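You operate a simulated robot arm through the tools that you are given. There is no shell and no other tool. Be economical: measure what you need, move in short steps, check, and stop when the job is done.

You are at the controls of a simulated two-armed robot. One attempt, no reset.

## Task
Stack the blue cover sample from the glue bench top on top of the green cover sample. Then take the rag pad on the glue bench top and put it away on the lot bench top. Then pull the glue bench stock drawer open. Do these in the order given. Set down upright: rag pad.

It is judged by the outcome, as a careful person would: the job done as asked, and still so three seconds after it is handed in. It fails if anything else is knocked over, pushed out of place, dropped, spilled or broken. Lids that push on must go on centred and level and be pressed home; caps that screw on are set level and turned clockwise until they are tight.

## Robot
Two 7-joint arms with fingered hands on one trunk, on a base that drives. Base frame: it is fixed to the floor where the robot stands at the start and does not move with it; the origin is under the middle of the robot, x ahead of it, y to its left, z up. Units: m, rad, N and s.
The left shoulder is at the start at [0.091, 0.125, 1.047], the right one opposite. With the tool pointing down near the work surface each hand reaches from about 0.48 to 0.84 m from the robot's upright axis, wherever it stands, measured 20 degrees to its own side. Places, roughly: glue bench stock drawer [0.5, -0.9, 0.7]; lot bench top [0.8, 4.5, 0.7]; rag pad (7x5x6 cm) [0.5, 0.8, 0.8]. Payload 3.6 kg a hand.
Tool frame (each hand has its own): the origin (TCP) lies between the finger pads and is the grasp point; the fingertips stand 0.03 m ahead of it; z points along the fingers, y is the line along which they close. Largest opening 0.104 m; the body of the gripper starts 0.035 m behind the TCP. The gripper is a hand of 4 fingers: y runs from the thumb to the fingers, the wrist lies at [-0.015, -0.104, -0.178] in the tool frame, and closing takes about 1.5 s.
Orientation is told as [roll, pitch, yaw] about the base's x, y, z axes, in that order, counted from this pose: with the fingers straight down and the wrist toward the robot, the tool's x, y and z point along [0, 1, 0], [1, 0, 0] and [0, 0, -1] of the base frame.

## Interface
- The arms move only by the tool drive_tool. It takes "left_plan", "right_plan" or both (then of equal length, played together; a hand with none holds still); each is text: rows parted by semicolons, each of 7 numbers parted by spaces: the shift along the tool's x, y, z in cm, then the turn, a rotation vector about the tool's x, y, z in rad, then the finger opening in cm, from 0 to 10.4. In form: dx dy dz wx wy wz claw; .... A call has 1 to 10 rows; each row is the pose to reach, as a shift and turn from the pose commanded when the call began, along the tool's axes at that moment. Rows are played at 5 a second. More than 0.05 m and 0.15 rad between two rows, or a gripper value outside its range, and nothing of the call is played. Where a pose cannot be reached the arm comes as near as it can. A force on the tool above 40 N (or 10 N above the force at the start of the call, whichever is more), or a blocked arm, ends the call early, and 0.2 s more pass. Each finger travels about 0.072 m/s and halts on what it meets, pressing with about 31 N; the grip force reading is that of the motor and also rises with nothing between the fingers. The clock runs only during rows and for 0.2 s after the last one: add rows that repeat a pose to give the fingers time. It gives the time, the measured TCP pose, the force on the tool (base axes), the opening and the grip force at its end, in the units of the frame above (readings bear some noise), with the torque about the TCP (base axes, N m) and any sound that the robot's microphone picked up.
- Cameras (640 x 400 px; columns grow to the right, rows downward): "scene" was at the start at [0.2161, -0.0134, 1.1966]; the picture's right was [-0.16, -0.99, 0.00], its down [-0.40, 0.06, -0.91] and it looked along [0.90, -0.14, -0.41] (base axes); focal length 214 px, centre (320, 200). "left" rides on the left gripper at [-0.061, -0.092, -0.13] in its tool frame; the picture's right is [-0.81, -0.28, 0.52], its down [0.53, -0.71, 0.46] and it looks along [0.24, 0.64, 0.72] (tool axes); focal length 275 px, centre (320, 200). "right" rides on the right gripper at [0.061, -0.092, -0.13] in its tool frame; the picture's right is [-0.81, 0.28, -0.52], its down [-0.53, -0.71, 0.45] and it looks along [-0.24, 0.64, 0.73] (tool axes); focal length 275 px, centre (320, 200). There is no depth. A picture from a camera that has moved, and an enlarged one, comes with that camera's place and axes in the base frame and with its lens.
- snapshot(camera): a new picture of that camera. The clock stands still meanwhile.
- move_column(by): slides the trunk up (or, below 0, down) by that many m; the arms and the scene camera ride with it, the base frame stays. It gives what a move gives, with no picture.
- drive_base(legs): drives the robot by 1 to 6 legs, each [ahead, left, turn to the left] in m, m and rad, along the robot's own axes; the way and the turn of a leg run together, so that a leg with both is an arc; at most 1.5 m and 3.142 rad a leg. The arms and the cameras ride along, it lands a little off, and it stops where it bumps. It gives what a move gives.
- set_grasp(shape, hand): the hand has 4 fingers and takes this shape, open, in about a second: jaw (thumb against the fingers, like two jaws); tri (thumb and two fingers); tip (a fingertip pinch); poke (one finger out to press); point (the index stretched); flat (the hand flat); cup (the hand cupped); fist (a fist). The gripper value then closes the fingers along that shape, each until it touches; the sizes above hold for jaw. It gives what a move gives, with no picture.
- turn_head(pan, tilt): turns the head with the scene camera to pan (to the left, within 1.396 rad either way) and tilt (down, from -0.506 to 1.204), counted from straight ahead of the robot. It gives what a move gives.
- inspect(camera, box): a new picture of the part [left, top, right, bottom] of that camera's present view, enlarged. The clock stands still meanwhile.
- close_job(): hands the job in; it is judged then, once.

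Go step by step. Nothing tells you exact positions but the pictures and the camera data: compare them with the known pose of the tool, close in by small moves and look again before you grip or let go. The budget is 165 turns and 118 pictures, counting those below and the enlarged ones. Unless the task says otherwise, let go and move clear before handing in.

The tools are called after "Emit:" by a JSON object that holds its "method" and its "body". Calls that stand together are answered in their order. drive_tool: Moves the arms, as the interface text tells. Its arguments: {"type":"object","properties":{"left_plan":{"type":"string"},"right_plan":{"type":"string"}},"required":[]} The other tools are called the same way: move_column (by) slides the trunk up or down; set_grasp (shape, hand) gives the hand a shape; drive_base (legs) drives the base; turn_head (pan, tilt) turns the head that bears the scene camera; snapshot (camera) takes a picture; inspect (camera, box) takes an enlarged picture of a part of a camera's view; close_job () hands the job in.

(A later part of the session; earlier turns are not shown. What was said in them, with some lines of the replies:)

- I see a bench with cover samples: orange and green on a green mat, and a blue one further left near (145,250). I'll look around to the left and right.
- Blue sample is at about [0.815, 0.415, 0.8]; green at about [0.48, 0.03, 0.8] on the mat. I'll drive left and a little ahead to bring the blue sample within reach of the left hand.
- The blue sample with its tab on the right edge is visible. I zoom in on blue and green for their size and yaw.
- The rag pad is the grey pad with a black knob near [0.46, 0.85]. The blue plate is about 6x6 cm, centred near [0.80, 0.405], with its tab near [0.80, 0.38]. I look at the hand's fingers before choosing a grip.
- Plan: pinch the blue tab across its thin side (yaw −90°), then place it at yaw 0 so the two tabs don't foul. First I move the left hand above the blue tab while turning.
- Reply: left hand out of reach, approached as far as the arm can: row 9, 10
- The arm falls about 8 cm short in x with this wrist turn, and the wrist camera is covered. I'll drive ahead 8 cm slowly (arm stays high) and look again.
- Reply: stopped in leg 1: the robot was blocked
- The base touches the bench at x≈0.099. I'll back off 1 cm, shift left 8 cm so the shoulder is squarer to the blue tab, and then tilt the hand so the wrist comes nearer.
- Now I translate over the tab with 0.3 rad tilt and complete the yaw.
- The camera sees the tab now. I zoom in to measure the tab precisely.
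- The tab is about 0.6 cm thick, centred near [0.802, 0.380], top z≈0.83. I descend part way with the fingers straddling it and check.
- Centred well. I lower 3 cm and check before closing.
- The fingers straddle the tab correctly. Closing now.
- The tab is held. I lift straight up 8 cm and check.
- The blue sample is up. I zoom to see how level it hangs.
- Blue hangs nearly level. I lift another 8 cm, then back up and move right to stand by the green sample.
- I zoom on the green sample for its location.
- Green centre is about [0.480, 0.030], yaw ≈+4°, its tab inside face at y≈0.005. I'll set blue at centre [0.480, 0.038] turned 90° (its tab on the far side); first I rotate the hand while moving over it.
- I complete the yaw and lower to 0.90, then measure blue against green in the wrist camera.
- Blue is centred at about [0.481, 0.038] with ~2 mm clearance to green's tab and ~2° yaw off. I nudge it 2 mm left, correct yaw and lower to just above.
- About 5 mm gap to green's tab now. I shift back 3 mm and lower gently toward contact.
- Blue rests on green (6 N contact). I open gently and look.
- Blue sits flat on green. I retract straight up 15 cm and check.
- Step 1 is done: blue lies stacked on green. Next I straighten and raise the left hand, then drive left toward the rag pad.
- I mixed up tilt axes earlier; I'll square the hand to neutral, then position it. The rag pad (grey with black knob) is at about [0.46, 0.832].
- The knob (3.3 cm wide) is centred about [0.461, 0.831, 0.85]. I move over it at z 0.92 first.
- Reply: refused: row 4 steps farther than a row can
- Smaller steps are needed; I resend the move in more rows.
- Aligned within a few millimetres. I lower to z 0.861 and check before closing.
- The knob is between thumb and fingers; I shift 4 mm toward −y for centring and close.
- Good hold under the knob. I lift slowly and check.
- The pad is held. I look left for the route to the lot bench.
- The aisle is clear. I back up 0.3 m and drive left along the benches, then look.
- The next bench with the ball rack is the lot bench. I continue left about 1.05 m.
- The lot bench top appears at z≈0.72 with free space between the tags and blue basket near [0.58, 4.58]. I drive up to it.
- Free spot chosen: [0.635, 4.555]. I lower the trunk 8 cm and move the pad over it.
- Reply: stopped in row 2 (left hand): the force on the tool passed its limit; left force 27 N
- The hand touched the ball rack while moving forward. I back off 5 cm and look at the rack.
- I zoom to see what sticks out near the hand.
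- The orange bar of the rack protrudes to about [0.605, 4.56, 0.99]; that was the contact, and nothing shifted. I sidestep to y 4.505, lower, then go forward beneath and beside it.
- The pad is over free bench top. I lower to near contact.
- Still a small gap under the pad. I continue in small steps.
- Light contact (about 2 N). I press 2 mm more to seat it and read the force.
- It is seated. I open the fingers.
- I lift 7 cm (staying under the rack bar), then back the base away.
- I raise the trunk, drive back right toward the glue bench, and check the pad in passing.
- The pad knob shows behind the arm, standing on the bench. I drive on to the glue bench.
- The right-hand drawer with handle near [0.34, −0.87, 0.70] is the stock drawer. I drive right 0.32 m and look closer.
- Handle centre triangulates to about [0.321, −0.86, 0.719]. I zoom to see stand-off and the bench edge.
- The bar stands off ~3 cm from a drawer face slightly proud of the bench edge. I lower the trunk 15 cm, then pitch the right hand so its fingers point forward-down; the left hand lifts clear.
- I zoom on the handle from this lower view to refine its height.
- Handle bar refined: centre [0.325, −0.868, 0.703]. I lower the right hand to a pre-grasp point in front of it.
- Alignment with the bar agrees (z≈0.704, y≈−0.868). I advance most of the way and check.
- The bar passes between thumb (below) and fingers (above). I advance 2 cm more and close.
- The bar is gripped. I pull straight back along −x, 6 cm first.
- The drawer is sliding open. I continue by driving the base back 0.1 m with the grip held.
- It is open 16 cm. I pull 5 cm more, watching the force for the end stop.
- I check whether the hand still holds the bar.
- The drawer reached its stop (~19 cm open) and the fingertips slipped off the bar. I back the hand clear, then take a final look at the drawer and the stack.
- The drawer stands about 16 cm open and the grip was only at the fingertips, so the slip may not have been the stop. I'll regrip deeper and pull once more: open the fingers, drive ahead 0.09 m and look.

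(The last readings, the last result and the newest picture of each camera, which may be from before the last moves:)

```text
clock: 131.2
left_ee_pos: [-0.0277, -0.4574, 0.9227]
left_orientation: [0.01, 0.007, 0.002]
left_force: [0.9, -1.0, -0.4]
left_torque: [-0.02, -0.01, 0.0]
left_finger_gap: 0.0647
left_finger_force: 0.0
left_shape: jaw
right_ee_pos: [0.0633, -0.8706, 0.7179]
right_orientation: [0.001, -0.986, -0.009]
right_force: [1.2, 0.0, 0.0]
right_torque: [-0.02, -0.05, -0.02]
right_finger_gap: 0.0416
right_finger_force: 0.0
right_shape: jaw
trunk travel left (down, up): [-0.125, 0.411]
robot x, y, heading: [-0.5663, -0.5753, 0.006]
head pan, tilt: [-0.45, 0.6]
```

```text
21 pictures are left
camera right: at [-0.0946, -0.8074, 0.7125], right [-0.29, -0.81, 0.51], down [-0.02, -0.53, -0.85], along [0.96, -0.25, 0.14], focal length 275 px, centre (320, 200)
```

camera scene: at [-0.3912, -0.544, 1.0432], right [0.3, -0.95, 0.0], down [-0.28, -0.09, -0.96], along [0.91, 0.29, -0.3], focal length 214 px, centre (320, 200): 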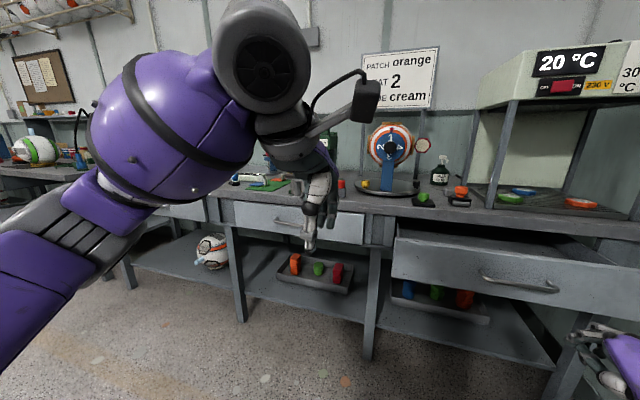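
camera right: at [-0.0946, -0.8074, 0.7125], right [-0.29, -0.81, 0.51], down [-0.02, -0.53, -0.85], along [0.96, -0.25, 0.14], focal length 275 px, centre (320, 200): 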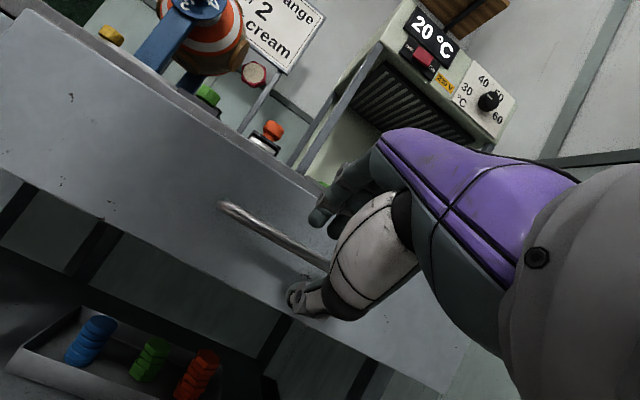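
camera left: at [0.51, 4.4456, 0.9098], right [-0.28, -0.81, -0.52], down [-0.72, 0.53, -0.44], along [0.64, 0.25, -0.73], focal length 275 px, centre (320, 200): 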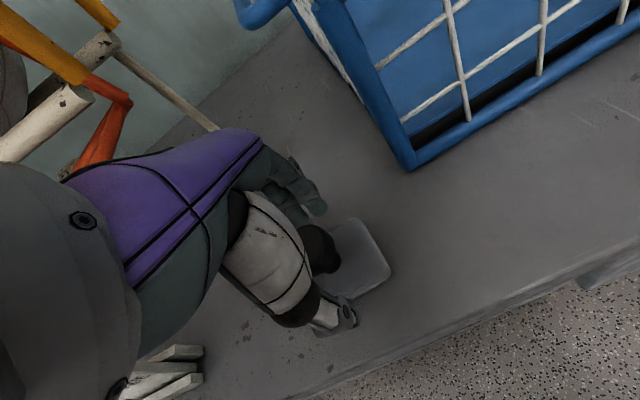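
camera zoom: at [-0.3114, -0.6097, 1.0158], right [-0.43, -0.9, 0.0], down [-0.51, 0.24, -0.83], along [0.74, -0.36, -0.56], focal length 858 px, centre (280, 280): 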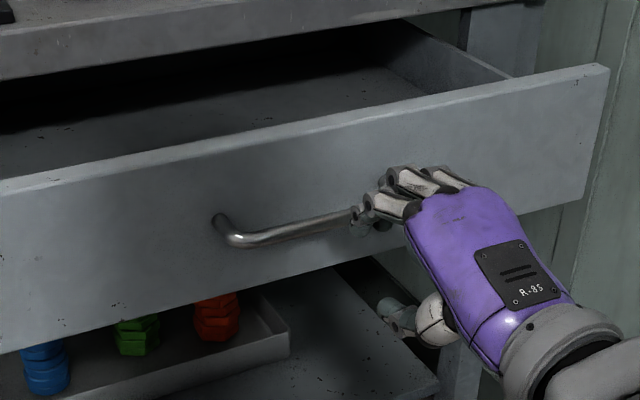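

Bar now at x≈0.16 (16 cm open). I line up first in the closing direction, then advance so the bar sits deeper between the fingers.

Emit:
{"method": "drive_tool", "body": {"right_plan": "0 2 0 0 0 0 4.2; 0 4 0 0 0 0 4.2; 0 4 2.5 0 0 0 4.2; 0 4 5 0 0 0 4.2; 0 4 5.5 0 0 0 4.2; 0 4 5.5 0 0 0 4.2"}}

Emit:
{"method": "inspect", "body": {"camera": "right", "box": [180, 150, 420, 350]}}

Emit:
{"method": "inspect", "body": {"camera": "scene", "box": [270, 130, 390, 220]}}

```text
clock: 132.6
left_ee_pos: [-0.0284, -0.4583, 0.9238]
left_orientation: [0.007, 0.008, 0.002]
left_force: [0.4, 0.2, 0.0]
left_torque: [0.01, 0.0, 0.0]
left_finger_gap: 0.0647
left_finger_force: 0.0
left_shape: jaw
right_ee_pos: [0.1317, -0.8718, 0.7206]
right_orientation: [0.002, -0.986, -0.009]
right_force: [0.0, 0.4, 0.4]
right_torque: [0.05, 0.0, 0.0]
right_finger_gap: 0.0416
right_finger_force: 0.0
right_shape: jaw
trunk travel left (down, up): [-0.125, 0.411]
robot x, y, heading: [-0.5664, -0.5723, 0.006]
head pan, tilt: [-0.45, 0.6]
```

```text
2.00 times, centred on (300, 250) of right
camera zoom: at [-0.0263, -0.8092, 0.7153], right [-0.28, -0.81, 0.51], down [-0.02, -0.53, -0.85], along [0.96, -0.25, 0.14], focal length 551 px, centre (360, 100)
```

zoom: 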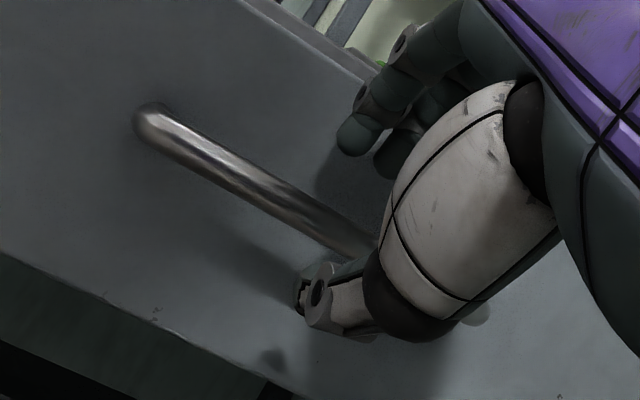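

```text
4.44 times, centred on (330, 175) of scene
camera zoom: at [-0.3115, -0.6097, 1.0158], right [-0.43, -0.9, 0.0], down [-0.51, 0.24, -0.83], along [0.74, -0.36, -0.56], focal length 953 px, centre (276, 311)
```

zoom: 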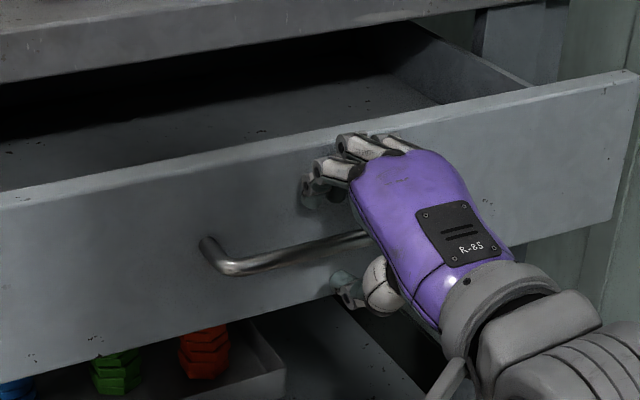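

Good alignment; I advance 2.3 cm further and close.

Emit:
{"method": "drive_tool", "body": {"right_plan": "0 -0.1 1.2 0 0 0 4.2; 0 -0.2 2.3 0 0 0 4.2; 0 -0.2 2.3 0 0 0 2.5; 0 -0.2 2.3 0 0 0 1; 0 -0.2 2.3 0 0 0 0; 0 -0.2 2.3 0 0 0 0; 0 -0.2 2.3 0 0 0 0; 0 -0.2 2.3 0 0 0 0"}}

Emit:
{"method": "inspect", "body": {"camera": "right", "box": [180, 150, 420, 350]}}

```text
clock: 134.4
left_ee_pos: [-0.0286, -0.4589, 0.9227]
left_orientation: [0.008, 0.01, 0.001]
left_force: [0.0, 0.7, -0.9]
left_torque: [0.0, 0.0, -0.03]
left_finger_gap: 0.0647
left_finger_force: 0.2
left_shape: jaw
right_ee_pos: [0.1494, -0.872, 0.7049]
right_orientation: [0.005, -0.983, -0.008]
right_force: [2.3, -0.6, -8.2]
right_torque: [-0.06, 0.04, 0.06]
right_finger_gap: 0.0004
right_finger_force: 30.9
right_shape: jaw
trunk travel left (down, up): [-0.125, 0.411]
robot x, y, heading: [-0.566, -0.5766, 0.004]
head pan, tilt: [-0.45, 0.6]
```

```text
2.00 times, centred on (300, 250) of right
camera zoom: at [-0.0088, -0.8105, 0.6996], right [-0.28, -0.81, 0.51], down [-0.02, -0.53, -0.85], along [0.96, -0.25, 0.13], focal length 551 px, centre (360, 100)
```

zoom: 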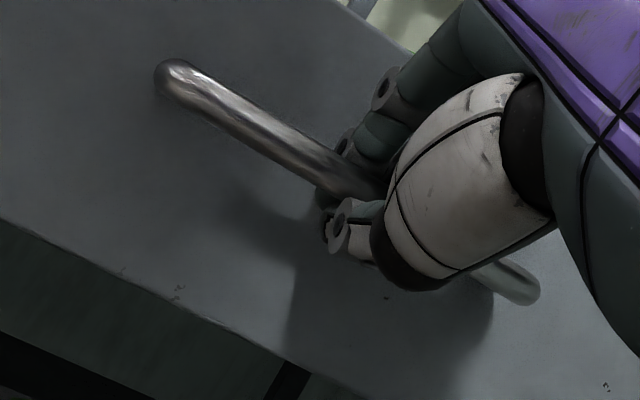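

The fingers are now hooked behind the bar. I pull 6 cm slowly by arm to see whether it moves further.

Emit:
{"method": "drive_tool", "body": {"right_plan": "0 -0.55 -0.83 0 0 0 0; 0 -1.1 -1.67 0 0 0 0; 0 -1.65 -2.5 0 0 0 0; 0 -2.2 -3.34 0 0 0 0; 0 -2.75 -4.17 0 0 0 0; 0 -3.3 -5 0 0 0 0; 0 -3.3 -5 0 0 0 0"}}

Emit:
{"method": "inspect", "body": {"camera": "scene", "box": [230, 110, 410, 230]}}

```text
clock: 136.0
left_ee_pos: [-0.0266, -0.4597, 0.9221]
left_orientation: [0.009, 0.011, 0.001]
left_force: [-0.3, 0.2, -0.5]
left_torque: [0.0, -0.01, 0.01]
left_finger_gap: 0.0646
left_finger_force: 0.0
left_shape: jaw
right_ee_pos: [0.089, -0.871, 0.7048]
right_orientation: [0.004, -0.982, -0.011]
right_force: [1.1, -5.7, -15.1]
right_torque: [-0.05, 0.08, 0.03]
right_finger_gap: 0.0002
right_finger_force: 30.8
right_shape: jaw
trunk travel left (down, up): [-0.125, 0.411]
robot x, y, heading: [-0.5659, -0.5698, 0.004]
head pan, tilt: [-0.45, 0.6]
```

```text
3.33 times, centred on (320, 170) of scene
camera zoom: at [-0.3104, -0.6107, 1.0154], right [-0.43, -0.9, 0.0], down [-0.51, 0.24, -0.82], along [0.74, -0.36, -0.57], focal length 715 px, centre (320, 300)
```

zoom: 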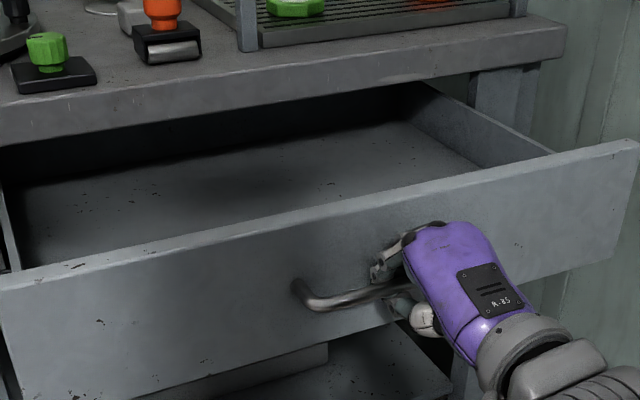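

It did open further (about 22 cm). I pull 4 cm more while easing the vertical load.

Emit:
{"method": "drive_tool", "body": {"right_plan": "0 -0.9 -0.6 0 0 0 0; 0 -1.5 -1.4 0 0 0 0; 0 -2.1 -2.3 0 0 0 0; 0 -2.65 -3.1 0 0 0 0; 0 -2.65 -3.1 0 0 0 0"}}

Emit:
{"method": "inspect", "body": {"camera": "scene", "box": [230, 110, 410, 230]}}

```text
clock: 137.2
left_ee_pos: [-0.028, -0.4594, 0.9223]
left_orientation: [0.008, 0.009, 0.002]
left_force: [-0.3, -0.4, 0.7]
left_torque: [0.04, 0.07, 0.02]
left_finger_gap: 0.0647
left_finger_force: 0.0
left_shape: jaw
right_ee_pos: [0.0494, -0.8698, 0.7022]
right_orientation: [0.001, -0.991, -0.012]
right_force: [1.3, -9.7, 1.1]
right_torque: [-0.05, -0.01, 0.0]
right_finger_gap: 0.0006
right_finger_force: 31.2
right_shape: jaw
trunk travel left (down, up): [-0.125, 0.411]
robot x, y, heading: [-0.5626, -0.5747, 0.003]
head pan, tilt: [-0.45, 0.6]
```

```text
3.33 times, centred on (320, 170) of scene
camera zoom: at [-0.3115, -0.6104, 1.0158], right [-0.43, -0.9, 0.0], down [-0.51, 0.24, -0.82], along [0.74, -0.36, -0.57], focal length 715 px, centre (320, 300)
```

zoom: 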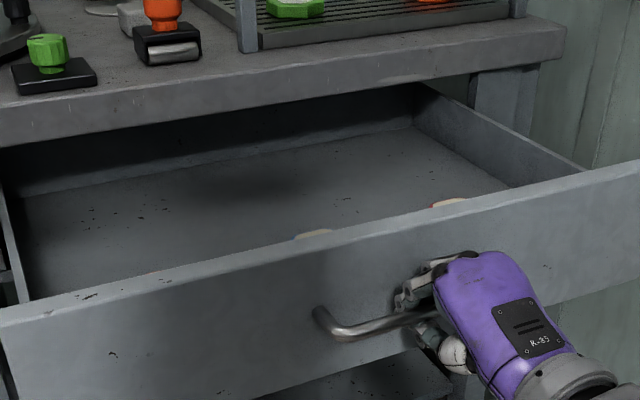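

The drawer is about 26 cm open with its back panel in view. I release and retract along the approach, then back the base off.

Emit:
{"method": "drive_tool", "body": {"right_plan": "0 0 0 0 0 0 1.5; 0 0 0 0 0 0 3; 0 0 0 0 0 0 4.5; 0 0 0 0 0 0 4.5; 0 0 -3 0 0 0 4.5; 0 0 -6 0 0 0 4.5; 0 0 -6 0 0 0 4.5"}}

Emit:
{"method": "drive_base", "body": {"legs": [[-0.12, 0.0, 0.0]]}}

Emit:
{"method": "snapshot", "body": {"camera": "scene"}}

```text
clock: 138.8
left_ee_pos: [-0.0291, -0.458, 0.923]
left_orientation: [0.009, 0.01, 0.001]
left_force: [0.0, 1.3, 0.1]
left_torque: [0.01, -0.01, 0.02]
left_finger_gap: 0.0645
left_finger_force: 0.2
left_shape: jaw
right_ee_pos: [0.0003, -0.8696, 0.7343]
right_orientation: [0.002, -0.986, -0.011]
right_force: [-0.2, -0.5, 0.6]
right_torque: [-0.03, -0.02, -0.02]
right_finger_gap: 0.0446
right_finger_force: 0.2
right_shape: jaw
trunk travel left (down, up): [-0.125, 0.411]
robot x, y, heading: [-0.5671, -0.574, 0.003]
head pan, tilt: [-0.45, 0.6]
```

```text
clock: 140.1
left_ee_pos: [-0.1484, -0.4573, 0.9231]
left_orientation: [0.009, 0.01, 0.002]
left_force: [-1.0, -0.2, -0.7]
left_torque: [0.02, -0.04, 0.04]
left_finger_gap: 0.0647
left_finger_force: 0.1
left_shape: jaw
right_ee_pos: [-0.1191, -0.8696, 0.735]
right_orientation: [0.003, -0.988, -0.009]
right_force: [-0.3, 0.3, 0.3]
right_torque: [-0.03, 0.02, 0.0]
right_finger_gap: 0.0444
right_finger_force: 0.0
right_shape: jaw
trunk travel left (down, up): [-0.125, 0.411]
robot x, y, heading: [-0.6856, -0.5789, 0.005]
head pan, tilt: [-0.45, 0.6]
```

```text
15 pictures are left
camera scene: at [-0.4306, -0.6102, 1.0159], right [-0.43, -0.9, 0.0], down [-0.51, 0.24, -0.83], along [0.74, -0.36, -0.56], focal length 214 px, centre (320, 200)
```

scene: 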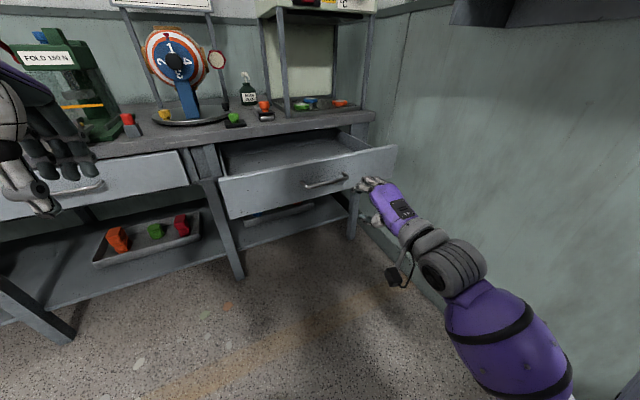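

The drawer stands open with both hands clear. The blue sample is on the green one and the rag pad is upright on the lot bench, so I hand in.

Emit:
{"method": "close_job", "body": {}}

```text
The job is handed in.
```

I handed in the job with all three steps done in order. I didn't look at the stack or the rag pad again just before handing in.

- **Cover samples:** the blue sample lies flat on the green one. It is turned 90° and about 1 cm off centre so the two tabs don't touch.
- **Rag pad:** it stands upright on the lot bench top. I set it down seated and released it cleanly, but afterwards I could only see its knob behind the arm.
- **Stock drawer:** it is open about 26 cm. On the first pull the fingertips slipped at about 16 cm, so I regripped deeper and pulled again.

While placing the rag pad, the left hand bumped the ball rack on the lot bench, with about 27 N of force. The rack's foot measured within about 1 cm of where it was before, and nothing fell.
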